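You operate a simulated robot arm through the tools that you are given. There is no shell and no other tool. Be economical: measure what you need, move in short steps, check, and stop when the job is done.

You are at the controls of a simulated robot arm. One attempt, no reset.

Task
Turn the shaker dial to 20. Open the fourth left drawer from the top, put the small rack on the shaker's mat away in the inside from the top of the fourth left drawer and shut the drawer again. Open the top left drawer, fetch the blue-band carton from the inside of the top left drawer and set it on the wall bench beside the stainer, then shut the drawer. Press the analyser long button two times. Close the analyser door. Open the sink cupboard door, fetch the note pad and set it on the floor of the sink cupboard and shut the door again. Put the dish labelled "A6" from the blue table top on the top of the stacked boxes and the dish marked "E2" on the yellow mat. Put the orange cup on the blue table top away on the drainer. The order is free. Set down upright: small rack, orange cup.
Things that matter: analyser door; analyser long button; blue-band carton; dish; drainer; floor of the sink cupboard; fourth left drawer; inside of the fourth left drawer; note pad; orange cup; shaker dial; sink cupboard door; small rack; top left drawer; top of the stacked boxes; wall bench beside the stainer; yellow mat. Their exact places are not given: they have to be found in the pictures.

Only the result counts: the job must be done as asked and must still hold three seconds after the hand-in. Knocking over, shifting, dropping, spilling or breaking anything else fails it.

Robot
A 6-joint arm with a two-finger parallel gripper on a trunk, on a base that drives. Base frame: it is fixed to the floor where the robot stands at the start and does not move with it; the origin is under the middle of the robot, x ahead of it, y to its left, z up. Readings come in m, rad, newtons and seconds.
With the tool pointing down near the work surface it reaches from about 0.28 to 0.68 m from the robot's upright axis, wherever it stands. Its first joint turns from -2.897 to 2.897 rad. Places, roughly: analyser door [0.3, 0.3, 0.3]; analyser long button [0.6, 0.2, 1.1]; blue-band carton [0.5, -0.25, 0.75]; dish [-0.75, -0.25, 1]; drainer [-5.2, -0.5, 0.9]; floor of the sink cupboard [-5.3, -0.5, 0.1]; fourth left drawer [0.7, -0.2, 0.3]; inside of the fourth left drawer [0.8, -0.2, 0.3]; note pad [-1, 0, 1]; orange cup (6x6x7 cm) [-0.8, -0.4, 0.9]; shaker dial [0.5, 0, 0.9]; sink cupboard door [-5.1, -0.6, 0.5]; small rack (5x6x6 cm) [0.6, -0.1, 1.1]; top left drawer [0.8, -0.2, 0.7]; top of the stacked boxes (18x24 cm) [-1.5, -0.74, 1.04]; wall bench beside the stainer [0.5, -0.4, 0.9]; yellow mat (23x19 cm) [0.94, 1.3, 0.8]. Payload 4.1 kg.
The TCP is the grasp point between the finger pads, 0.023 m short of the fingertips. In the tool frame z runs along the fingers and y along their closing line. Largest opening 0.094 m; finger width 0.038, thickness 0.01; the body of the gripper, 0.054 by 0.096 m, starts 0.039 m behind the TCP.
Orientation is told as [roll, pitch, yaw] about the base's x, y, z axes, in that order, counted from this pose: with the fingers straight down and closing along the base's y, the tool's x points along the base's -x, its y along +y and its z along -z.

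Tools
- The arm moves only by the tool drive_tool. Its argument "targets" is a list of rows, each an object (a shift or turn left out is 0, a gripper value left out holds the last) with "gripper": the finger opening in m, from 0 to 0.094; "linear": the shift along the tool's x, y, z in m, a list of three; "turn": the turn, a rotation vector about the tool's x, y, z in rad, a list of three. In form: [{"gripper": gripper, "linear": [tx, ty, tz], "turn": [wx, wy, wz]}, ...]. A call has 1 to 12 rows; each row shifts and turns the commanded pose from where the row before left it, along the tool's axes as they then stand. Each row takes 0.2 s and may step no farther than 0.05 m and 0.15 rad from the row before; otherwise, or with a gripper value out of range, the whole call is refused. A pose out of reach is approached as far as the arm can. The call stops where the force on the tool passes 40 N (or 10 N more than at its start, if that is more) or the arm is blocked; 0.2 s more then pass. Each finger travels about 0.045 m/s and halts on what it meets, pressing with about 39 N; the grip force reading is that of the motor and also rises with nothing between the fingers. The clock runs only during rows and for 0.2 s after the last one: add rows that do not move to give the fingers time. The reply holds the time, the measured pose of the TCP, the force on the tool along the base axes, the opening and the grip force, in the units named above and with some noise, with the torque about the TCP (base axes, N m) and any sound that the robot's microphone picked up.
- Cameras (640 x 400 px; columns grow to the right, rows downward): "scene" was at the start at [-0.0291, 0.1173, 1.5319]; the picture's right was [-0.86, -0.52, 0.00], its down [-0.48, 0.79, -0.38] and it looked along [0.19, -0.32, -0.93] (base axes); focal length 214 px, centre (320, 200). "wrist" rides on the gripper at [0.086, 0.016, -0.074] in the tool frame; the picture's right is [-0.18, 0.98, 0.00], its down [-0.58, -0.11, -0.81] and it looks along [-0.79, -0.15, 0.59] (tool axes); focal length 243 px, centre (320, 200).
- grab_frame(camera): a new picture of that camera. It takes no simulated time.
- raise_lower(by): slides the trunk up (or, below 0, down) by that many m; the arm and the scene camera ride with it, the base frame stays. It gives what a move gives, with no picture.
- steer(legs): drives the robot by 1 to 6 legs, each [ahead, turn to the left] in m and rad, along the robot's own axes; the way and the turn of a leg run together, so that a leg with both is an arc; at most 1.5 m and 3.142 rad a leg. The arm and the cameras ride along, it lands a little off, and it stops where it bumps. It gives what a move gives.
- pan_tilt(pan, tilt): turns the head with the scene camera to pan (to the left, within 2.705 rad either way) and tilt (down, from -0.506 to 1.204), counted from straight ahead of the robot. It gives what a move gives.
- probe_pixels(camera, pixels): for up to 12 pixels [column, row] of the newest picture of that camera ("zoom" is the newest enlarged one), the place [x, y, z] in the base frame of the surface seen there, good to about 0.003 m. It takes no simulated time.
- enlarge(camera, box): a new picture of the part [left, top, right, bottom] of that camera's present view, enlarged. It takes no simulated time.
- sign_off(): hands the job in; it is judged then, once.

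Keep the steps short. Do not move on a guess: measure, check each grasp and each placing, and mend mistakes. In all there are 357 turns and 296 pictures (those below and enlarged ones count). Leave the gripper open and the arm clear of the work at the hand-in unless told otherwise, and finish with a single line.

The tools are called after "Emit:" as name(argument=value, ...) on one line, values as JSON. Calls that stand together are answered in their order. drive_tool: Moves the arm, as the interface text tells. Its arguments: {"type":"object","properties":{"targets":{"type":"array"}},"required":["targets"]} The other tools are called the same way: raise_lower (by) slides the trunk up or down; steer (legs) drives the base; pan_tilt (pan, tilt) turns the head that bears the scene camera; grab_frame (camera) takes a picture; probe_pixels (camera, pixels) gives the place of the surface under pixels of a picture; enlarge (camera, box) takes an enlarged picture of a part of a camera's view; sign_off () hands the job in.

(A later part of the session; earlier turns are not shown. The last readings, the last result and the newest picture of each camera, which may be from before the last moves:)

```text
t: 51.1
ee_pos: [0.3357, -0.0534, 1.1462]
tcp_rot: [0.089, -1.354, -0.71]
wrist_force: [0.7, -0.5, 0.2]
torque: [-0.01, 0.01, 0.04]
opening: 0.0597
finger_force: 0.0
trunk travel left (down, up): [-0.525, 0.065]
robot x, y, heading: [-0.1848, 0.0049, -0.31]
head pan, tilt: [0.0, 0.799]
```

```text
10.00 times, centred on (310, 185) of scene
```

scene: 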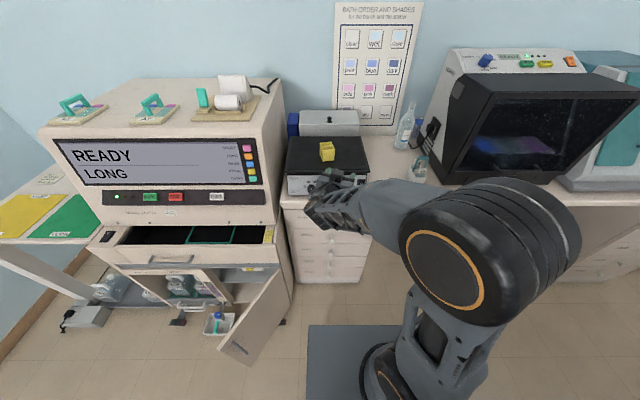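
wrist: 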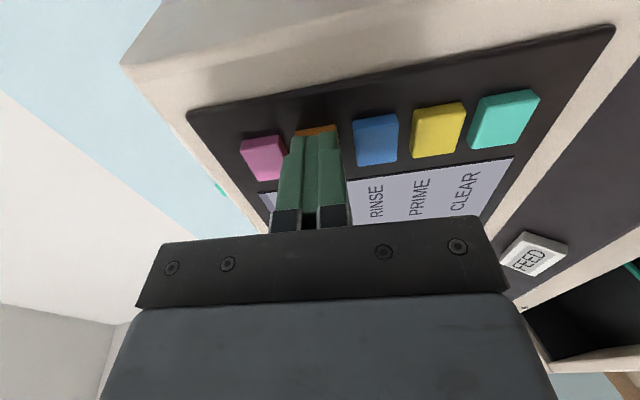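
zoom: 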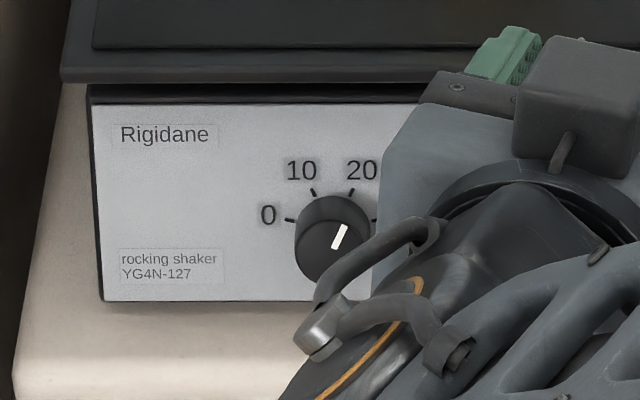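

Emit:
drive_tool(targets=[{"turn": [0, -0.108, 0]}, {"turn": [0, -0.108, 0]}, {"turn": [-0.103, 0, 0]}, {"turn": [-0.103, 0, 0]}, {"turn": [-0.103, 0, -0.02]}])

Emit:
raise_lower(by=-0.525)

Emit:
grab_frame(camera="scene")

Emit:
grab_frame(camera="wrist")

```text
t: 52.3
ee_pos: [0.3352, -0.0548, 1.1468]
tcp_rot: [-2.782, -1.566, 2.468]
wrist_force: [0.8, -0.4, 0.8]
torque: [-0.01, 0.0, 0.02]
opening: 0.06
finger_force: 0.1
trunk travel left (down, up): [-0.525, 0.065]
robot x, y, heading: [-0.1866, 0.0026, -0.313]
head pan, tilt: [0.0, 0.799]
```

```text
refused: -0.525 is not a number from -0.4 to 0.4
```

```text
258 pictures are left
```

scene: 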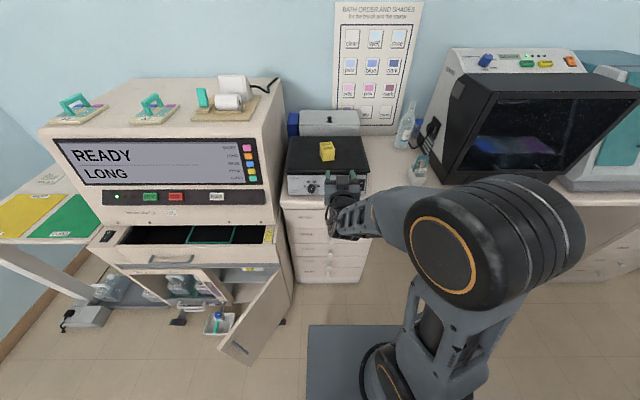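

```text
257 pictures are left
```

wrist: 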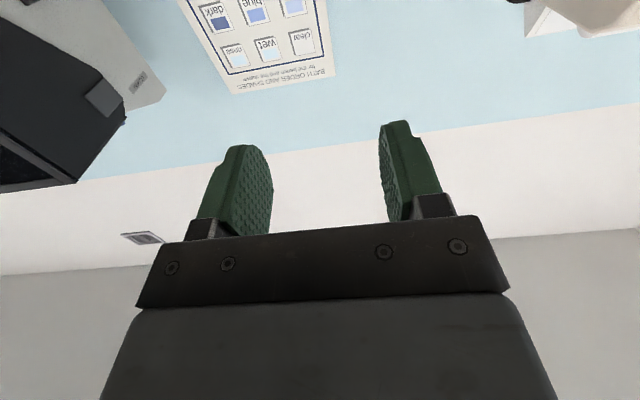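

Emit:
probe_pixels(camera="scene", pixels=[[223, 348], [238, 362], [284, 272], [288, 315], [262, 300], [310, 328], [396, 326], [275, 240], [215, 325], [310, 395], [195, 300], [280, 265]])

Emit:
enlarge(camera="scene", box=[90, 215, 310, 375])

```text
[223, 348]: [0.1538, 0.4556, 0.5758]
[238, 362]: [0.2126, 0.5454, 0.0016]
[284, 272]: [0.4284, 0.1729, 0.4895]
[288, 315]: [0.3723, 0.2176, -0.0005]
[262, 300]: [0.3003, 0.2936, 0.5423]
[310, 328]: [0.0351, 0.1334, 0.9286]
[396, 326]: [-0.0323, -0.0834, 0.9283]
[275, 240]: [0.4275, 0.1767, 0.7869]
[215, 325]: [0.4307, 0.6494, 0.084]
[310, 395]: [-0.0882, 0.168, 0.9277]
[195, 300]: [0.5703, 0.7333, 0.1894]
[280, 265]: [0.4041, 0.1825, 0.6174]
```

```text
2.50 times, centred on (200, 295) of scene
```

zoom: 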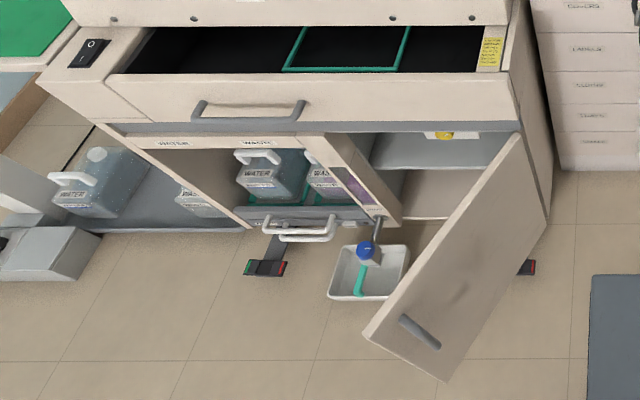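

Emit:
raise_lower(by=-0.4)

Emit:
raise_lower(by=-0.125)

Emit:
grab_frame(camera="scene")

Emit:
grab_frame(camera="wrist")

```text
t: 56.1
ee_pos: [0.336, -0.0542, 0.7469]
tcp_rot: [-2.806, -1.568, 2.492]
wrist_force: [-0.4, 0.3, 0.1]
torque: [0.02, 0.03, -0.03]
opening: 0.06
finger_force: 0.1
trunk travel left (down, up): [-0.125, 0.465]
robot x, y, heading: [-0.1883, 0.0045, -0.316]
head pan, tilt: [0.0, 0.799]
```

```text
t: 57.7
ee_pos: [0.3355, -0.0536, 0.622]
tcp_rot: [-2.813, -1.568, 2.5]
wrist_force: [-0.4, -0.1, -1.0]
torque: [0.02, -0.03, 0.04]
opening: 0.0599
finger_force: 0.0
trunk travel left (down, up): [0.0, 0.59]
robot x, y, heading: [-0.188, 0.0038, -0.316]
head pan, tilt: [0.0, 0.799]
```

```text
255 pictures are left
```

scene: 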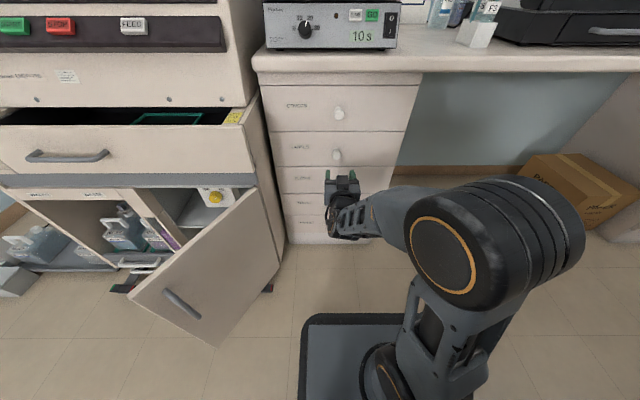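

```text
254 pictures are left
```

wrist: 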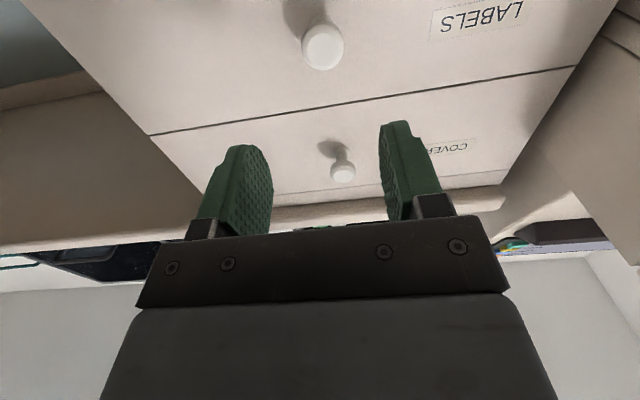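

Emit:
drive_tool(targets=[{"linear": [0.0463, 0.0035, 0], "gripper": 0.07}, {"linear": [0.0463, 0, 0]}, {"linear": [0.0463, 0, 0]}, {"linear": [0.0463, 0, 0]}, {"linear": [0.0463, 0, 0]}, {"linear": [0.0463, 0, 0]}])

Emit:
grab_frame(camera="wrist")

Emit:
grab_frame(camera="scene")

```text
t: 59.1
ee_pos: [0.4092, -0.0053, 0.4138]
tcp_rot: [-1.58, -1.546, 1.256]
wrist_force: [0.4, -0.6, 0.5]
torque: [0.01, 0.02, -0.01]
opening: 0.0699
finger_force: 0.1
out of reach, approached as far as the arm can: row 2, 3, 4, 5, 6
trunk travel left (down, up): [0.0, 0.59]
robot x, y, heading: [-0.1878, 0.0014, -0.314]
head pan, tilt: [0.0, 0.799]
```

```text
253 pictures are left
```

wrist: 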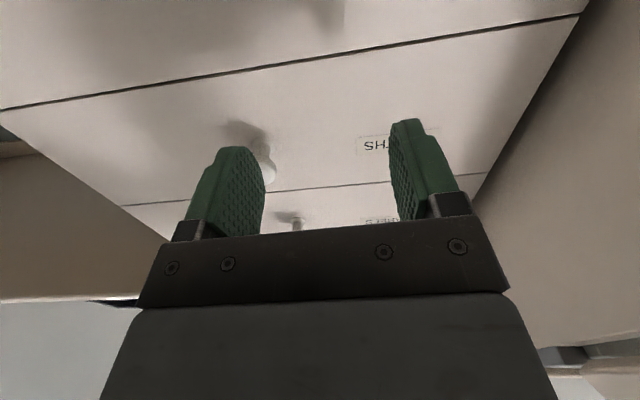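

```text
252 pictures are left
```

scene: 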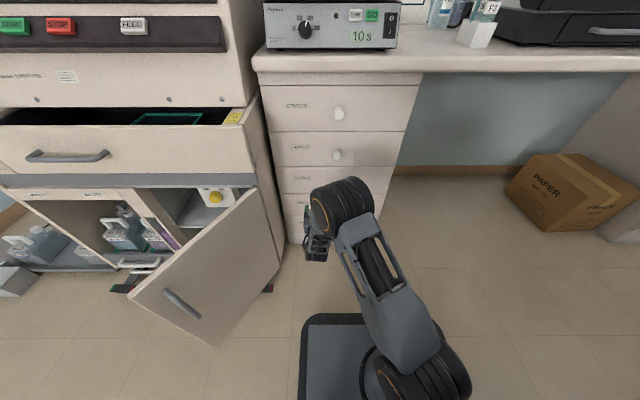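

Level tool is out of reach this low; I'll tilt the tool 40° downward instead.

Emit:
drive_tool(targets=[{"linear": [-0.04, 0, -0.02]}, {"linear": [-0.04, 0, -0.02]}, {"turn": [0, 0.14, 0]}, {"turn": [0, 0.14, 0]}, {"turn": [0, 0.14, 0]}, {"turn": [0, 0.14, 0]}, {"turn": [0, 0.14, 0]}])

```text
t: 60.7
ee_pos: [0.3696, 0.0087, 0.491]
tcp_rot: [0.001, -0.873, -0.314]
wrist_force: [-0.2, -0.1, -0.3]
torque: [-0.01, 0.01, -0.02]
opening: 0.0701
finger_force: 0.0
trunk travel left (down, up): [0.0, 0.59]
robot x, y, heading: [-0.1855, 0.0041, -0.313]
head pan, tilt: [0.0, 0.799]
```

Emit:
drive_tool(targets=[{"linear": [0.0124, -0.022, 0.0413]}, {"linear": [0.0124, -0.022, 0.0413]}, {"linear": [0.0124, -0.022, 0.0413]}])

Emit:
grab_frame(camera="wrist")

```text
t: 61.5
ee_pos: [0.4155, -0.0757, 0.3824]
tcp_rot: [-0.002, -0.874, -0.311]
wrist_force: [0.3, -1.3, 1.6]
torque: [-0.01, 0.0, 0.03]
opening: 0.07
finger_force: 0.0
trunk travel left (down, up): [0.0, 0.59]
robot x, y, heading: [-0.1853, 0.0091, -0.313]
head pan, tilt: [0.0, 0.799]
```

```text
251 pictures are left
```

wrist: 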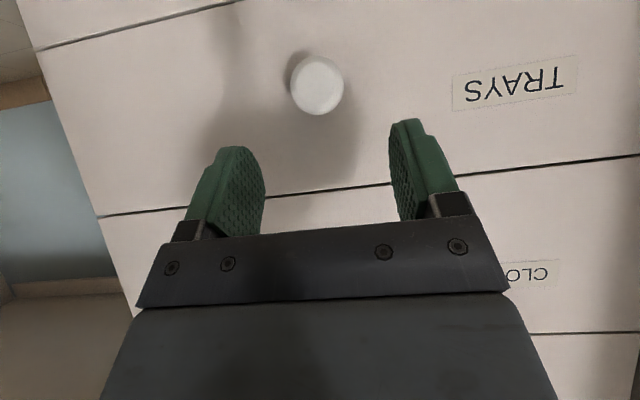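

Emit:
probe_pixels(camera="wrist", pixels=[[318, 85], [318, 65], [318, 108], [298, 85], [340, 85], [420, 100], [240, 120]])

```text
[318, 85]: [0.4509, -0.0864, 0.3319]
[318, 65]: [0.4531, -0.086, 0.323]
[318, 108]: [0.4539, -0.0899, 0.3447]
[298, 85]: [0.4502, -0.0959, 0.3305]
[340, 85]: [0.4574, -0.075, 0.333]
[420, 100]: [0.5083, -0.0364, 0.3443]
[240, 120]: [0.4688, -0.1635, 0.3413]
```

Emit:
drive_tool(targets=[{"linear": [0.0045, 0.001, 0.0203], "gripper": 0.06}, {"linear": [0.0045, 0, 0.0203]}, {"linear": [0.0045, 0, 0.0203]}, {"gripper": 0.0}, {}, {}, {}, {}])

Emit:
grab_frame(camera="wrist")

```text
t: 63.3
ee_pos: [0.4529, -0.0873, 0.3313]
tcp_rot: [-0.002, -0.875, -0.314]
wrist_force: [-0.4, -5.8, -1.0]
torque: [-0.22, -0.43, -0.08]
opening: 0.0317
finger_force: 45.1
trunk travel left (down, up): [0.0, 0.59]
robot x, y, heading: [-0.1872, 0.0036, -0.318]
head pan, tilt: [0.0, 0.799]
```

```text
250 pictures are left
```

wrist: 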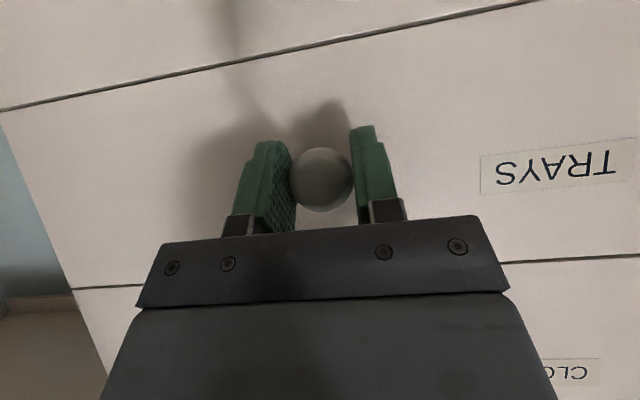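

Knob 4 (TRAYS) is gripped. Pull out with the arm, turning the tool toward vertical about the pads as it comes.

Emit:
drive_tool(targets=[{"linear": [0.0257, 0, -0.0306], "turn": [0, 0.095, 0]}, {"linear": [0.0285, 0, -0.0281], "turn": [0, 0.095, 0]}, {"linear": [0.031, 0, -0.0252], "turn": [0, 0.095, 0]}])

Emit:
grab_frame(camera="scene")

```text
t: 64.1
ee_pos: [0.3367, -0.0504, 0.3347]
tcp_rot: [-0.002, -0.587, -0.316]
wrist_force: [-6.6, -23.0, 1.1]
torque: [-0.55, -1.17, -0.12]
opening: 0.0316
finger_force: 44.6
trunk travel left (down, up): [0.0, 0.59]
robot x, y, heading: [-0.1884, 0.0012, -0.316]
head pan, tilt: [0.0, 0.799]
```

```text
249 pictures are left
```

scene: 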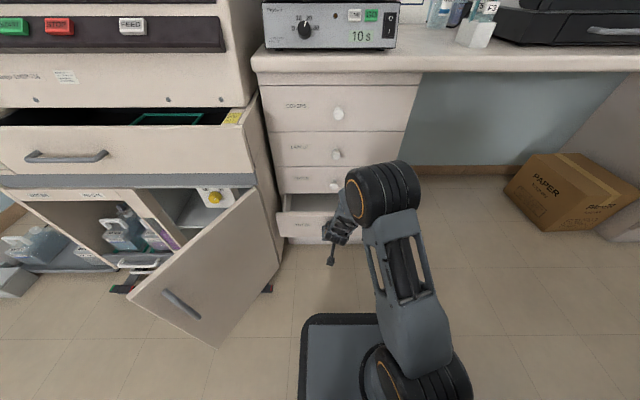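

Emit:
drive_tool(targets=[{"linear": [0.0333, -0.0015, -0.0222], "turn": [0, 0.095, 0]}, {"linear": [0.0352, -0.0015, -0.0189], "turn": [0, 0.095, 0]}, {"linear": [0.0369, -0.001, -0.0155], "turn": [0, 0.095, 0]}])

Emit:
grab_frame(camera="scene")

Emit:
grab_frame(camera="wrist")

```text
t: 65.1
ee_pos: [0.224, -0.0145, 0.3353]
tcp_rot: [0.008, -0.306, -0.307]
wrist_force: [3.0, 5.0, 7.6]
torque: [0.61, 0.73, 0.22]
opening: 0.032
finger_force: 44.8
trunk travel left (down, up): [0.0, 0.59]
robot x, y, heading: [-0.1892, 0.0062, -0.308]
head pan, tilt: [0.0, 0.799]
stopped in row 3: the force on the tool passed its limit at 43 N (the readings are from after the stop); the commanded pose is now the measured one
```

```text
248 pictures are left
```

scene: 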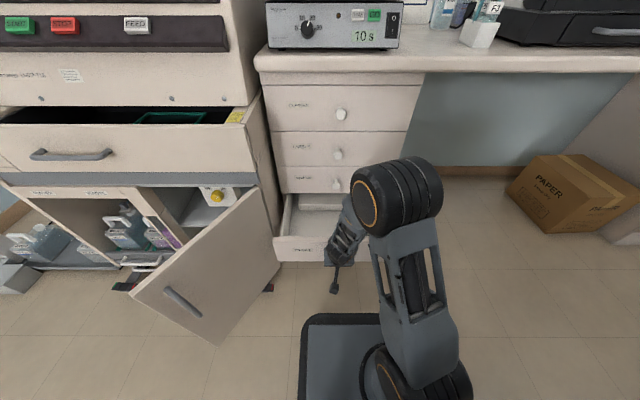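

```text
247 pictures are left
```

wrist: 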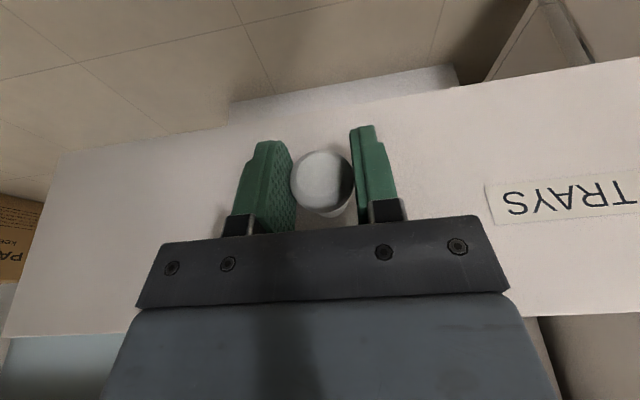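

Emit:
drive_tool(targets=[{"gripper": 0.08}, {}, {"linear": [0, 0, -0.04]}, {"linear": [0, 0, -0.05]}, {"linear": [0, 0, -0.05]}, {"linear": [0, 0, -0.05]}])

Emit:
pan_tilt(pan=-0.1, tilt=1.1)

Emit:
grab_frame(camera="scene")

```text
t: 66.5
ee_pos: [0.1668, 0.0035, 0.5149]
tcp_rot: [0.005, -0.301, -0.304]
wrist_force: [1.0, 0.2, 0.2]
torque: [-0.01, 0.01, 0.02]
opening: 0.0798
finger_force: 0.0
trunk travel left (down, up): [0.0, 0.59]
robot x, y, heading: [-0.1867, 0.0064, -0.309]
head pan, tilt: [0.0, 0.799]
```

```text
t: 67.3
ee_pos: [0.1663, 0.0033, 0.5158]
tcp_rot: [0.007, -0.305, -0.307]
wrist_force: [-0.1, -1.0, 0.6]
torque: [-0.04, 0.0, -0.03]
opening: 0.0796
finger_force: 0.1
trunk travel left (down, up): [0.0, 0.59]
robot x, y, heading: [-0.1873, 0.0017, -0.315]
head pan, tilt: [-0.099, 1.1]
```

```text
246 pictures are left
```

scene: 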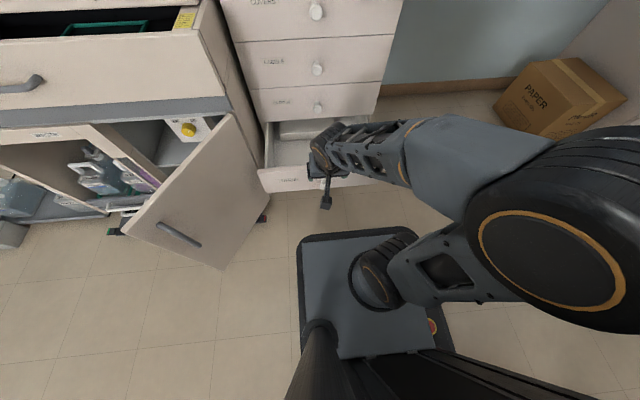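

Emit:
probe_pixels(camera="scene", pixels=[[310, 240], [305, 237], [302, 300], [310, 300], [385, 235], [445, 345], [320, 245], [400, 340], [320, 237], [300, 285], [280, 155], [300, 132]])

Emit:
enlarge(camera="scene", box=[240, 100, 390, 200])

```text
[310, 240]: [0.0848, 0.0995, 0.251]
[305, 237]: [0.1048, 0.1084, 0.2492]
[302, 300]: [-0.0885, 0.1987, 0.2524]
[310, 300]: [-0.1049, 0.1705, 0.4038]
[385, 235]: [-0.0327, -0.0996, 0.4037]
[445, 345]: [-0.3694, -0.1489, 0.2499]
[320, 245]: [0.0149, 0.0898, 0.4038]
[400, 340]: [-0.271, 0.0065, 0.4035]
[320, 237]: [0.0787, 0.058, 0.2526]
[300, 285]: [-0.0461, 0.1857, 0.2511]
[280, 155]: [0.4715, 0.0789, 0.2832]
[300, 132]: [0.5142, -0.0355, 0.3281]
```

```text
4.00 times, centred on (315, 150) of scene
```

zoom: 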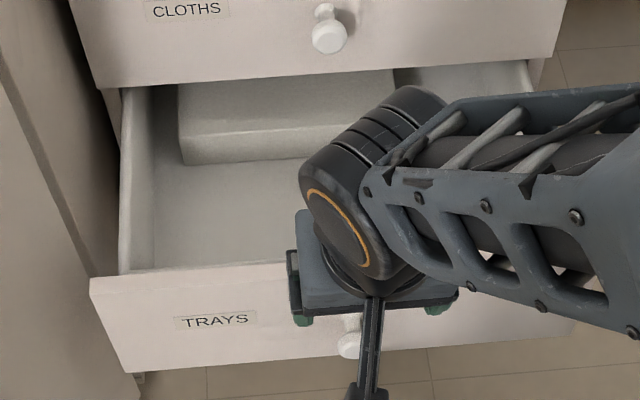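

Emit:
raise_lower(by=0.4)

Emit:
raise_lower(by=0.125)

Emit:
steer(legs=[[0.11, 0]])

Emit:
pan_tilt(pan=-0.1, tilt=0.9)

Emit:
grab_frame(camera="scene")

```text
t: 71.1
ee_pos: [0.1667, 0.0035, 0.9161]
tcp_rot: [0.004, -0.305, -0.305]
wrist_force: [0.0, 0.6, -0.8]
torque: [0.03, 0.01, -0.01]
opening: 0.0799
finger_force: 0.1
trunk travel left (down, up): [-0.4, 0.19]
robot x, y, heading: [-0.188, 0.0052, -0.306]
head pan, tilt: [-0.099, 1.1]
```

```text
t: 72.6
ee_pos: [0.1675, 0.0035, 1.0411]
tcp_rot: [0.005, -0.303, -0.304]
wrist_force: [0.2, 0.2, 1.1]
torque: [-0.02, -0.02, 0.02]
opening: 0.0802
finger_force: 0.0
trunk travel left (down, up): [-0.525, 0.065]
robot x, y, heading: [-0.1873, 0.0011, -0.312]
head pan, tilt: [-0.099, 1.1]
```

```text
t: 73.8
ee_pos: [0.2694, -0.0293, 1.0413]
tcp_rot: [0.005, -0.302, -0.303]
wrist_force: [0.5, 0.1, 0.3]
torque: [0.01, -0.02, 0.03]
opening: 0.0801
finger_force: 0.0
trunk travel left (down, up): [-0.525, 0.065]
robot x, y, heading: [-0.0912, -0.0262, -0.313]
head pan, tilt: [-0.099, 1.1]
```

```text
t: 74.5
ee_pos: [0.2696, -0.0282, 1.0418]
tcp_rot: [0.006, -0.303, -0.305]
wrist_force: [-0.4, -0.4, -0.6]
torque: [0.02, 0.01, -0.01]
opening: 0.08
finger_force: 0.1
trunk travel left (down, up): [-0.525, 0.065]
robot x, y, heading: [-0.0804, -0.0269, -0.303]
head pan, tilt: [-0.099, 0.901]
```

```text
244 pictures are left
```

scene: 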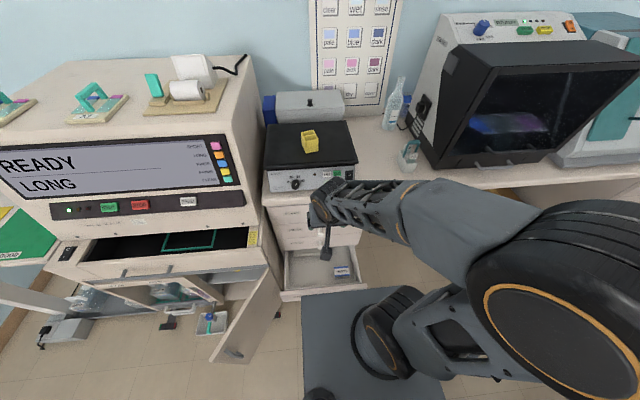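

Emit:
enlarge(camera="scene", box=[270, 215, 390, 305])

Emit:
probe_pixels(camera="zoom", pixels=[[150, 250], [300, 255], [380, 290], [380, 320], [110, 350], [110, 250], [450, 290], [350, 240], [200, 330], [300, 400], [120, 395], [450, 370]])

Emit:
enlarge(camera="scene", box=[260, 110, 360, 200])

Emit:
probe_pixels(camera="zoom", pixels=[[310, 135], [350, 140], [310, 165], [330, 150], [295, 195], [350, 195], [325, 200], [310, 150], [200, 200], [450, 220]])

```text
4.44 times, centred on (330, 260) of scene
```

zoom: 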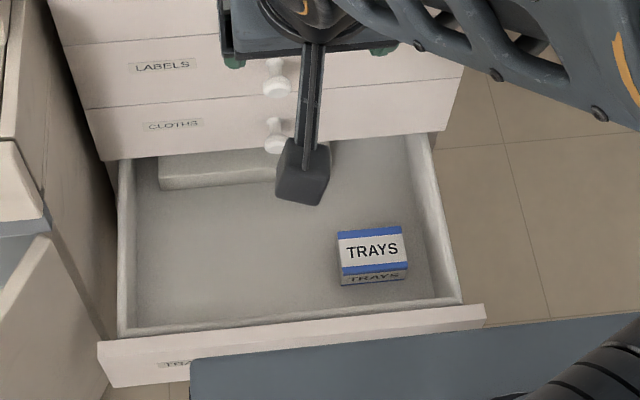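

```text
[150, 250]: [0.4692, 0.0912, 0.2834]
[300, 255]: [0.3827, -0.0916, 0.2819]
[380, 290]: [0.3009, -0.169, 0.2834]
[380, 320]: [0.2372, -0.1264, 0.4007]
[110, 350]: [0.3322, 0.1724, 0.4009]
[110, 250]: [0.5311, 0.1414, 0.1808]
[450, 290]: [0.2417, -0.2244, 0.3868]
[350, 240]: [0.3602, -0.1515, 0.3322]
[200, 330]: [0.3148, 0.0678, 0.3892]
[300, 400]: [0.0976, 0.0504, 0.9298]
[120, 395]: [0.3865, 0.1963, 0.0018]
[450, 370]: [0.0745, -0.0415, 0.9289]
```

```text
4.44 times, centred on (310, 155) of scene
```

zoom: 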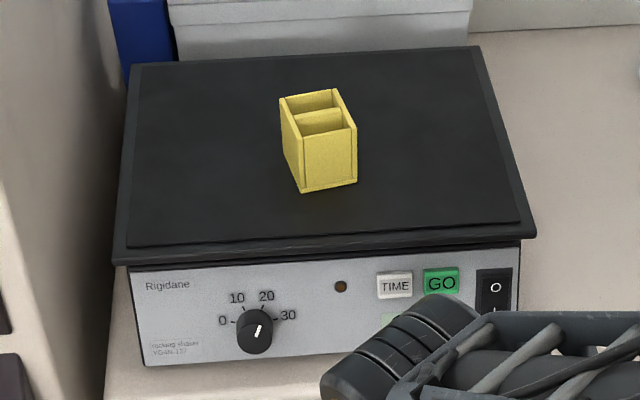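

```text
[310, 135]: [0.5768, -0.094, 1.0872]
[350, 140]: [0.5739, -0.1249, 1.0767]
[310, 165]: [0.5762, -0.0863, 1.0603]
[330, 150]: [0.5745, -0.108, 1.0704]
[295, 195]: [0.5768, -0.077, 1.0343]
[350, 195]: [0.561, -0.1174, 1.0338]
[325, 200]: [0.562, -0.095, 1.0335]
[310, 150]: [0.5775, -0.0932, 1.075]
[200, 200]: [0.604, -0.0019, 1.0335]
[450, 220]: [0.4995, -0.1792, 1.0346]
```

Dial reads 20. Next: fetch the rack. Drive 2 cm closer, straighten the tool and lift.

Emit:
steer(legs=[[0.02, 0]])

Emit:
drive_tool(targets=[{"turn": [0, 0.1, 0]}, {"turn": [0, 0.1, 0]}, {"turn": [0, 0.103, 0]}, {"linear": [0, 0, -0.045], "turn": [0, 0, -0.11]}, {"linear": [0, 0, -0.045], "turn": [0, 0, -0.105]}, {"linear": [0, 0, -0.045]}])

```text
t: 75.3
ee_pos: [0.2894, -0.0351, 1.0399]
tcp_rot: [0.005, -0.305, -0.304]
wrist_force: [0.7, -0.2, 0.3]
torque: [-0.03, 0.01, -0.02]
opening: 0.0799
finger_force: 0.1
trunk travel left (down, up): [-0.525, 0.065]
robot x, y, heading: [-0.0671, -0.0366, -0.304]
head pan, tilt: [-0.099, 0.901]
```

```text
t: 76.7
ee_pos: [0.2911, -0.0348, 1.1778]
tcp_rot: [0.004, -0.002, -0.084]
wrist_force: [0.1, -1.1, 1.3]
torque: [-0.04, 0.0, 0.01]
opening: 0.0801
finger_force: 0.0
trunk travel left (down, up): [-0.525, 0.065]
robot x, y, heading: [-0.0629, -0.0343, -0.31]
head pan, tilt: [-0.099, 0.901]
```

Emit:
drive_tool(targets=[{"linear": [-0.0441, -0.0072, 0]}, {"linear": [-0.0441, -0.0072, 0]}, {"linear": [-0.0441, -0.0072, 0]}, {"linear": [-0.0441, -0.0072, 0]}, {"linear": [-0.0441, -0.0072, 0]}, {"linear": [-0.0441, -0.0072, 0]}])

Emit:
grab_frame(camera="wrist")

```text
t: 78.1
ee_pos: [0.5477, -0.1013, 1.1761]
tcp_rot: [0.002, 0.001, -0.086]
wrist_force: [0.3, 0.2, -0.1]
torque: [-0.02, 0.01, -0.01]
opening: 0.0798
finger_force: 0.0
trunk travel left (down, up): [-0.525, 0.065]
robot x, y, heading: [-0.0653, -0.0352, -0.307]
head pan, tilt: [-0.099, 0.901]
```

```text
241 pictures are left
```

wrist: 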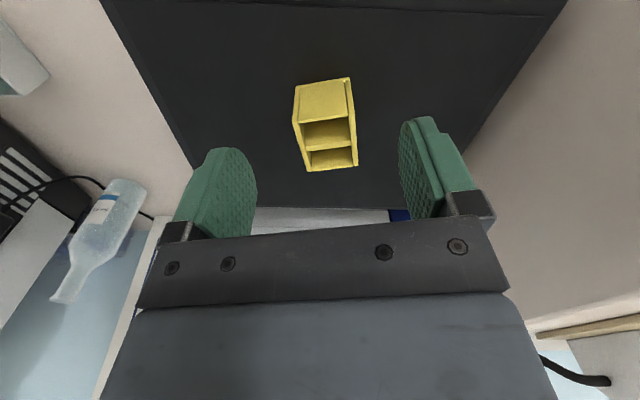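

Emit:
probe_pixels(camera="wrist", pixels=[[303, 122], [349, 116], [309, 168], [355, 163], [299, 90], [347, 82], [330, 149], [325, 100]])

Emit:
enlarge(camera="wrist", box=[270, 60, 380, 180])

```text
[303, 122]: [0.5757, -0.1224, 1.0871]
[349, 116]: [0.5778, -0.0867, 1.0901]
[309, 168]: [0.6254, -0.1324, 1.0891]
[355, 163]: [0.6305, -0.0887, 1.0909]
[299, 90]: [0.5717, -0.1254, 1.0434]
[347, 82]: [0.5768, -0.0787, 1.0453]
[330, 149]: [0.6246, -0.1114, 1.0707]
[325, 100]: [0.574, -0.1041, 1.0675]
```

```text
3.33 times, centred on (325, 120) of wrist
```

zoom: 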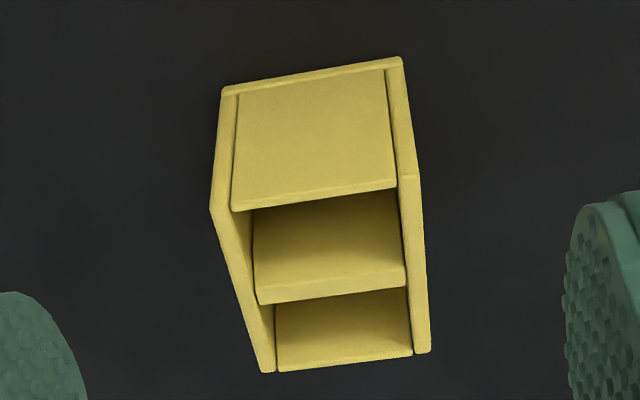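

Emit:
drive_tool(targets=[{"linear": [-0.0275, 0, 0], "turn": [0, 0, 0.025]}, {"linear": [-0.0275, -0.0005, 0]}, {"linear": [0, 0, 0.04]}, {"linear": [0, 0, 0.04]}, {"linear": [0, 0, 0.03]}])

Emit:
grab_frame(camera="wrist")

```text
t: 79.3
ee_pos: [0.5896, -0.1035, 1.0605]
tcp_rot: [0.003, -0.002, -0.112]
wrist_force: [0.2, 0.3, -0.4]
torque: [-0.01, 0.0, 0.0]
opening: 0.08
finger_force: 0.0
out of reach, approached as far as the arm can: row 2
trunk travel left (down, up): [-0.525, 0.065]
robot x, y, heading: [-0.0644, -0.0367, -0.306]
head pan, tilt: [-0.099, 0.901]
```

```text
239 pictures are left
```

wrist: 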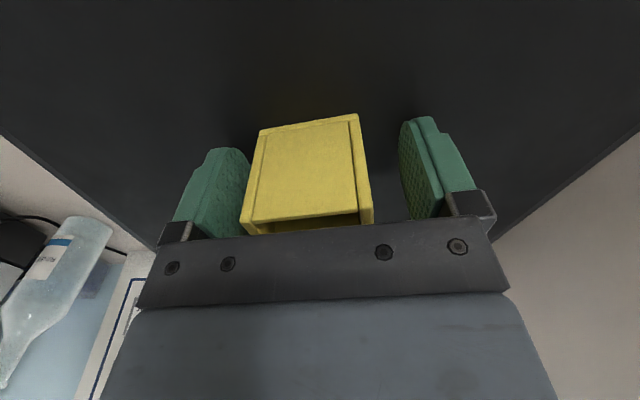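

Emit:
drive_tool(targets=[{"linear": [-0.01, -0.002, 0]}, {"gripper": 0.0}, {}, {}, {}, {}])

Emit:
drive_tool(targets=[{"linear": [0, 0, -0.03]}, {"linear": [0, 0, -0.04]}])

Emit:
grab_frame(camera="wrist")

```text
t: 80.7
ee_pos: [0.5992, -0.1089, 1.0602]
tcp_rot: [0.003, -0.001, -0.114]
wrist_force: [0.5, 0.0, 0.8]
torque: [-0.07, -0.05, 0.01]
opening: 0.0495
finger_force: 39.2
trunk travel left (down, up): [-0.525, 0.065]
robot x, y, heading: [-0.0635, -0.033, -0.307]
head pan, tilt: [-0.099, 0.901]
```

```text
t: 81.3
ee_pos: [0.5994, -0.1101, 1.1332]
tcp_rot: [0.005, -0.003, -0.112]
wrist_force: [-0.7, 0.2, -0.7]
torque: [0.0, 0.0, -0.03]
opening: 0.0496
finger_force: 39.0
trunk travel left (down, up): [-0.525, 0.065]
robot x, y, heading: [-0.064, -0.0382, -0.31]
head pan, tilt: [-0.099, 0.901]
```

```text
238 pictures are left
```

wrist: 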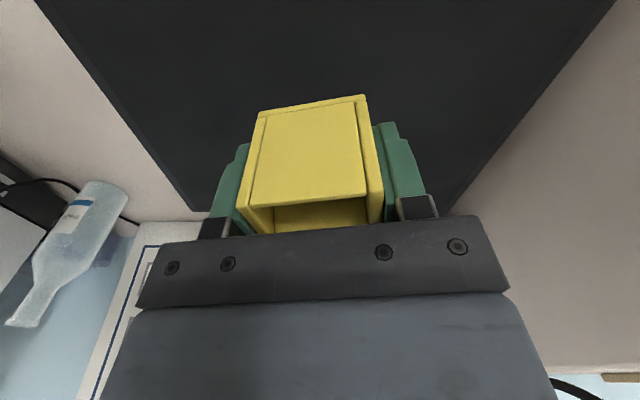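

Rack is held firmly. Retract over the open drawer position and turn the tool so the camera points sideways.

Emit:
drive_tool(targets=[{"linear": [0.0442, 0.0133, 0]}, {"linear": [0.0442, 0.0133, 0]}, {"linear": [0.0442, 0.0133, 0]}, {"linear": [0.0442, 0.0133, 0]}, {"linear": [0.0442, 0.0133, 0]}])

Emit:
drive_tool(targets=[{"turn": [0, 0, -0.137]}, {"turn": [0, 0, -0.137]}, {"turn": [0, 0, -0.137]}, {"turn": [0, 0, -0.137]}, {"turn": [0, 0, -0.137]}, {"turn": [0, 0, -0.137]}, {"turn": [0, 0, -0.137]}, {"turn": [0, 0, -0.137]}, {"turn": [0, 0, -0.137]}, {"turn": [0, 0, -0.137]}])

Emit:
raise_lower(by=-0.4)

Emit:
pan_tilt(pan=0, tilt=0.95)

Emit:
grab_frame(camera="scene")

```text
t: 82.5
ee_pos: [0.3846, -0.0168, 1.1334]
tcp_rot: [0.003, -0.003, -0.111]
wrist_force: [-0.2, -0.7, -0.6]
torque: [0.01, 0.0, -0.02]
opening: 0.0497
finger_force: 39.4
trunk travel left (down, up): [-0.525, 0.065]
robot x, y, heading: [-0.0671, -0.036, -0.305]
head pan, tilt: [-0.099, 0.901]
```

```text
t: 84.7
ee_pos: [0.3879, -0.0182, 1.1309]
tcp_rot: [-0.001, -0.005, 1.264]
wrist_force: [-0.1, 0.3, -1.0]
torque: [-0.02, -0.03, 0.0]
opening: 0.0498
finger_force: 38.8
trunk travel left (down, up): [-0.525, 0.065]
robot x, y, heading: [-0.0627, -0.0352, -0.308]
head pan, tilt: [-0.099, 0.901]
```

```text
t: 88.6
ee_pos: [0.3868, -0.0193, 0.7314]
tcp_rot: [-0.001, -0.005, 1.258]
wrist_force: [-0.2, 0.1, -0.5]
torque: [-0.02, -0.03, 0.02]
opening: 0.0497
finger_force: 38.9
trunk travel left (down, up): [-0.125, 0.465]
robot x, y, heading: [-0.0665, -0.0308, -0.304]
head pan, tilt: [-0.099, 0.901]
```

```text
t: 89.2
ee_pos: [0.3863, -0.0175, 0.7312]
tcp_rot: [-0.002, -0.006, 1.259]
wrist_force: [-0.2, 0.4, -0.7]
torque: [0.02, -0.02, 0.04]
opening: 0.0498
finger_force: 39.4
trunk travel left (down, up): [-0.125, 0.465]
robot x, y, heading: [-0.066, -0.0366, -0.305]
head pan, tilt: [0.0, 0.949]
```

```text
237 pictures are left
```

scene: 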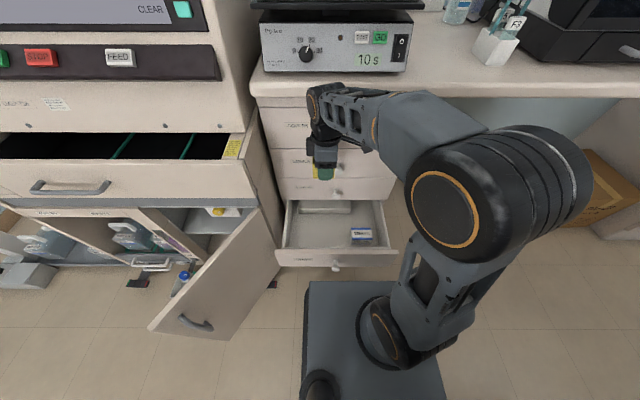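

Emit:
raise_lower(by=-0.125)

Emit:
drive_tool(targets=[{"linear": [0, 0, 0.05]}, {"linear": [0, 0, 0.05]}, {"linear": [0, 0, 0.05]}])

Emit:
grab_frame(camera="scene")

Emit:
grab_frame(camera="wrist")

```text
t: 90.8
ee_pos: [0.3877, -0.0188, 0.6058]
tcp_rot: [-0.002, -0.004, 1.258]
wrist_force: [-0.7, -0.1, -1.3]
torque: [-0.05, 0.04, -0.02]
opening: 0.0497
finger_force: 39.1
trunk travel left (down, up): [0.0, 0.59]
robot x, y, heading: [-0.0651, -0.0363, -0.309]
head pan, tilt: [0.0, 0.949]
```

```text
t: 91.6
ee_pos: [0.3857, -0.0141, 0.4556]
tcp_rot: [0.0, -0.005, 1.259]
wrist_force: [-0.3, -0.6, -0.4]
torque: [0.0, 0.0, -0.02]
opening: 0.0495
finger_force: 39.4
trunk travel left (down, up): [0.0, 0.59]
robot x, y, heading: [-0.066, -0.0339, -0.306]
head pan, tilt: [0.0, 0.949]
```

```text
236 pictures are left
```

scene: 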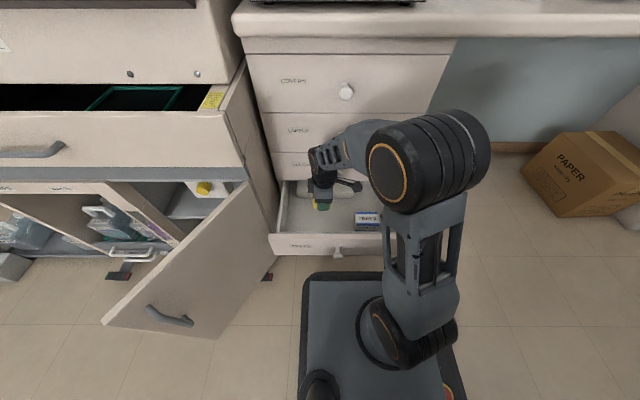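

```text
235 pictures are left
```

wrist: 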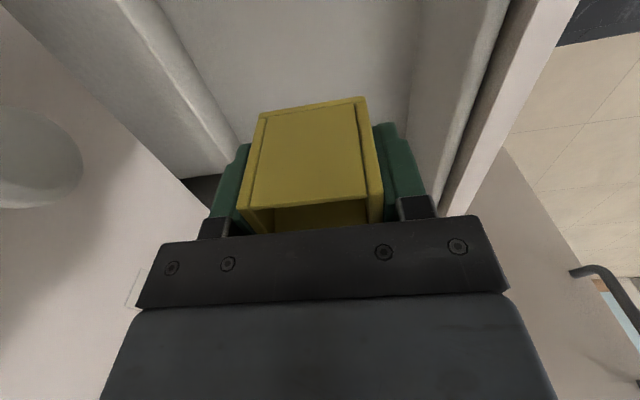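

Emit:
probe_pixels(camera="wrist", pixels=[[150, 90], [195, 80], [225, 125], [320, 60], [420, 60], [405, 120], [440, 150], [480, 40], [60, 160], [190, 185]])

```text
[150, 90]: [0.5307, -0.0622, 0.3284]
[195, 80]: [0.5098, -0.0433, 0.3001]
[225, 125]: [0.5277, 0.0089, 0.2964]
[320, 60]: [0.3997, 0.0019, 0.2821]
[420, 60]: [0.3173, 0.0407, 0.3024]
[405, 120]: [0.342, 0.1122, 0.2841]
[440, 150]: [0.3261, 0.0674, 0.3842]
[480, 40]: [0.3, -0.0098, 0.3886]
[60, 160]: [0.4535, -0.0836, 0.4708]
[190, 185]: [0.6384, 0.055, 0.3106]
```

Emit:
drive_tool(targets=[{"linear": [0, 0, 0.05]}, {"linear": [0, 0, 0.05]}, {"linear": [0, 0, 0.035]}, {"linear": [0, 0, 0.006]}, {"linear": [0, 0, 0.004]}])

```text
t: 92.8
ee_pos: [0.3888, -0.0166, 0.3109]
tcp_rot: [-0.002, -0.005, 1.26]
wrist_force: [0.8, 0.3, -1.3]
torque: [-0.03, -0.02, 0.0]
opening: 0.0494
finger_force: 39.5
trunk travel left (down, up): [0.0, 0.59]
robot x, y, heading: [-0.0639, -0.0351, -0.306]
head pan, tilt: [0.0, 0.949]
```

Emit:
drive_tool(targets=[{"linear": [0, 0, 0.002]}, {"linear": [0, 0, 0.002]}])

```text
t: 93.4
ee_pos: [0.3896, -0.0173, 0.3077]
tcp_rot: [-0.006, -0.007, 1.257]
wrist_force: [-0.9, -6.0, 28.7]
torque: [0.0, 0.47, 0.1]
opening: 0.05
finger_force: 39.3
trunk travel left (down, up): [0.0, 0.59]
robot x, y, heading: [-0.0673, -0.0303, -0.313]
head pan, tilt: [0.0, 0.949]
```

Contact with the drawer floor. Ease up slightly, release, and rise.

Emit:
drive_tool(targets=[{"linear": [0, 0, -0.0015]}, {"gripper": 0.075}, {}, {}, {"linear": [0, 0, -0.03]}, {"linear": [0, 0, -0.05]}, {"linear": [0, 0, -0.05]}, {"linear": [0, 0, -0.05]}, {"linear": [0, 0, -0.05]}])

Emit:
grab_frame(camera="wrist")

Emit:
grab_frame(camera="scene")

```text
t: 95.4
ee_pos: [0.3881, -0.0175, 0.5368]
tcp_rot: [0.001, -0.003, 1.257]
wrist_force: [0.5, -0.3, -0.2]
torque: [0.04, -0.02, -0.01]
opening: 0.0752
finger_force: 0.1
trunk travel left (down, up): [0.0, 0.59]
robot x, y, heading: [-0.0651, -0.036, -0.304]
head pan, tilt: [0.0, 0.949]
```

```text
234 pictures are left
```

wrist: 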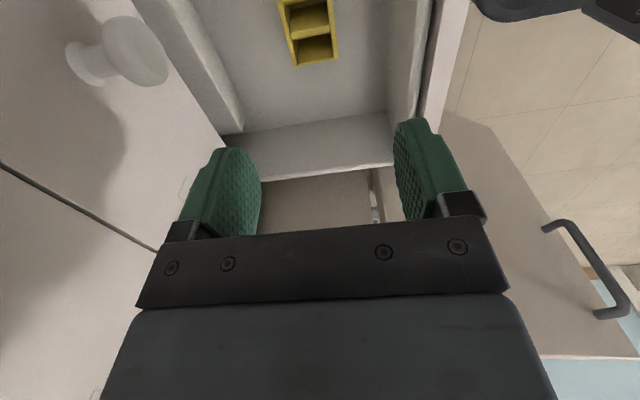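

```text
233 pictures are left
```

scene: 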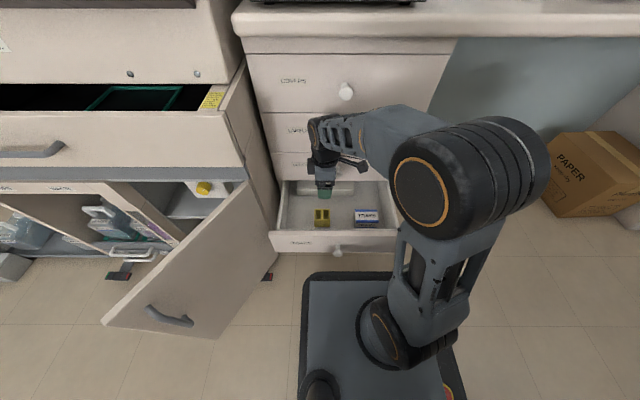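

Rack stands upright in drawer 4. Back off and get the closed fingers in front of the drawer front.

Emit:
steer(legs=[[-0.12, 0]])

Emit:
drive_tool(targets=[{"turn": [0, 0, 0.143], "gripper": 0.0}, {"turn": [0, 0, 0.143]}, {"turn": [0, 0, 0.143]}, {"turn": [0, 0, 0.143]}, {"turn": [0, 0, 0.143]}, {"turn": [0, 0, 0.143]}, {"turn": [0, 0, 0.143]}, {"turn": [0, 0, 0.143]}, {"turn": [0, 0, 0.143]}, {"turn": [0, 0, 0.143]}, {"turn": [0, 0, 0.14]}])

```text
t: 96.6
ee_pos: [0.2731, 0.0187, 0.5375]
tcp_rot: [-0.001, -0.004, 1.256]
wrist_force: [-0.2, 0.4, 0.1]
torque: [-0.01, -0.03, -0.02]
opening: 0.075
finger_force: 0.1
trunk travel left (down, up): [0.0, 0.59]
robot x, y, heading: [-0.1757, -0.0005, -0.307]
head pan, tilt: [0.0, 0.949]
```

```text
t: 99.0
ee_pos: [0.2751, 0.0172, 0.5375]
tcp_rot: [0.003, -0.002, -0.314]
wrist_force: [0.9, -0.6, -0.6]
torque: [-0.02, -0.01, -0.02]
opening: 0.0001
finger_force: 39.2
trunk travel left (down, up): [0.0, 0.59]
robot x, y, heading: [-0.1788, 0.0008, -0.307]
head pan, tilt: [0.0, 0.949]
```

Emit:
drive_tool(targets=[{"linear": [0.03, 0, 0], "turn": [0, -0.15, 0]}, {"linear": [0.03, 0, 0], "turn": [0, -0.15, 0]}, {"turn": [0, -0.15, 0]}, {"linear": [0.0182, 0, 0.0376]}, {"linear": [0.0182, 0, 0.0376]}, {"linear": [0.0182, 0, 0.0376]}, {"linear": [0.0182, 0, 0.0376]}])

Emit:
grab_frame(camera="wrist")

```text
t: 100.6
ee_pos: [0.2135, 0.0349, 0.3672]
tcp_rot: [0.006, -0.452, -0.314]
wrist_force: [0.6, 0.7, -0.1]
torque: [-0.01, 0.01, -0.01]
opening: 0.0
finger_force: 38.7
trunk travel left (down, up): [0.0, 0.59]
robot x, y, heading: [-0.1785, -0.0003, -0.308]
head pan, tilt: [0.0, 0.949]
```

```text
232 pictures are left
```

wrist: 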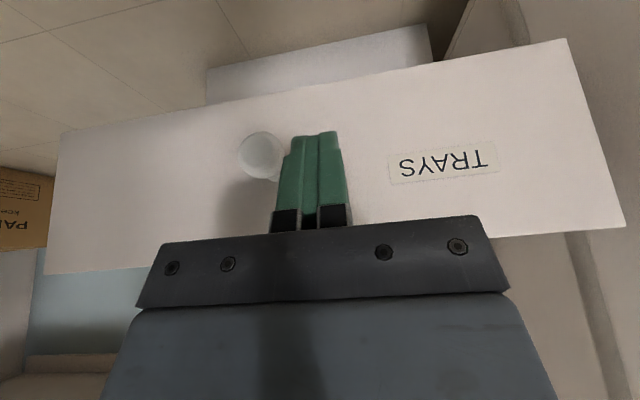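

Emit:
drive_tool(targets=[{"linear": [-0.0405, 0, 0.0197], "turn": [0, -0.07, 0]}, {"linear": [-0.039, 0, 0.0225], "turn": [0, -0.07, 0]}, {"linear": [-0.0374, 0, 0.0251], "turn": [0, -0.07, 0]}, {"linear": [-0.0355, 0, 0.0277], "turn": [0, -0.07, 0]}, {"linear": [-0.0335, 0, 0.0301], "turn": [0, -0.07, 0]}, {"linear": [-0.0313, 0, 0.0324], "turn": [0, -0.07, 0]}])

Emit:
grab_frame(camera="wrist")

Emit:
grab_frame(camera="scene")

```text
t: 102.0
ee_pos: [0.4739, -0.0479, 0.3632]
tcp_rot: [0.006, -0.867, -0.318]
wrist_force: [-36.7, 6.4, 10.9]
torque: [0.05, -0.36, -0.17]
opening: 0.0
finger_force: 39.3
trunk travel left (down, up): [0.0, 0.59]
robot x, y, heading: [-0.1755, -0.0024, -0.306]
head pan, tilt: [0.0, 0.949]
```

```text
231 pictures are left
```

wrist: 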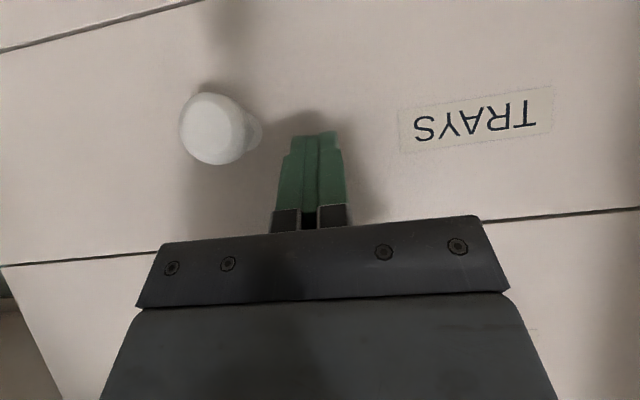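

```text
230 pictures are left
```

scene: 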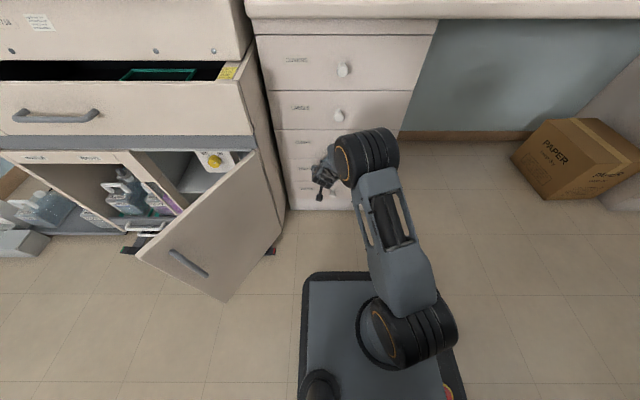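

Drawer 4 shut (pushing force, front flush). Back off and raise the trunk by 0.4 for the top drawer.

Emit:
drive_tool(targets=[{"linear": [0, 0, -0.04]}, {"linear": [0, 0, -0.04]}, {"linear": [0, 0, -0.03], "gripper": 0.06}])

Emit:
raise_lower(by=0.4)

Emit:
grab_frame(camera="wrist")

Emit:
grab_frame(camera="scene")

```text
t: 102.8
ee_pos: [0.3939, -0.0214, 0.4387]
tcp_rot: [0.006, -0.871, -0.32]
wrist_force: [0.7, 0.4, -0.4]
torque: [0.0, 0.0, 0.02]
opening: 0.0327
finger_force: 0.0
trunk travel left (down, up): [0.0, 0.59]
robot x, y, heading: [-0.177, -0.001, -0.306]
head pan, tilt: [0.0, 0.949]
```

```text
t: 106.6
ee_pos: [0.3925, -0.0202, 0.8384]
tcp_rot: [0.007, -0.872, -0.318]
wrist_force: [0.5, -0.4, -0.1]
torque: [0.02, 0.02, 0.01]
opening: 0.0601
finger_force: 0.0
trunk travel left (down, up): [-0.4, 0.19]
robot x, y, heading: [-0.181, 0.0003, -0.303]
head pan, tilt: [0.0, 0.949]
```

```text
229 pictures are left
```

wrist: 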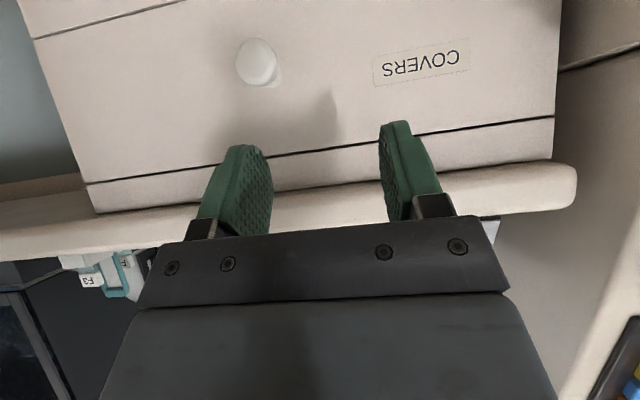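

```text
228 pictures are left
```

scene: 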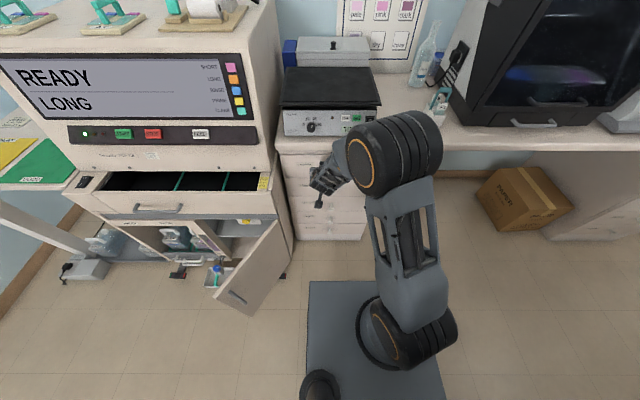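

Emit:
probe_pixels(camera="wrist", pixels=[[256, 62], [256, 42], [256, 82], [240, 62], [274, 62], [340, 120], [330, 148]])

```text
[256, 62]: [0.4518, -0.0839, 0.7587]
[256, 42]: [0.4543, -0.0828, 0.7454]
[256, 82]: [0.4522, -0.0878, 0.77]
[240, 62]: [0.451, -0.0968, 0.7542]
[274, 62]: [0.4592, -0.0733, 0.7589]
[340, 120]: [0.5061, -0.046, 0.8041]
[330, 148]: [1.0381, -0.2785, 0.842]
```

Emit:
drive_tool(targets=[{"linear": [0.01, -0.0445, 0]}, {"linear": [0.0006, 0, 0.0373]}, {"linear": [0.0006, 0, 0.0373]}, {"linear": [0.0006, 0, 0.0373]}])

Emit:
grab_frame(camera="wrist")

```text
t: 107.6
ee_pos: [0.4563, -0.0885, 0.7604]
tcp_rot: [0.006, -0.871, -0.318]
wrist_force: [0.1, 0.0, 0.2]
torque: [0.03, 0.01, 0.02]
opening: 0.0598
finger_force: 0.1
trunk travel left (down, up): [-0.4, 0.19]
robot x, y, heading: [-0.1813, 0.0, -0.303]
head pan, tilt: [0.0, 0.949]
```

```text
227 pictures are left
```

wrist: 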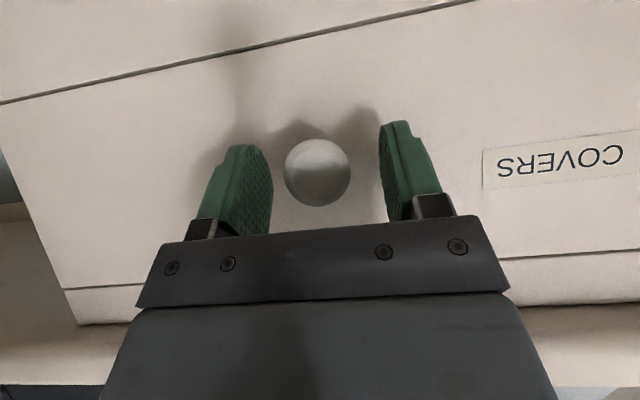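

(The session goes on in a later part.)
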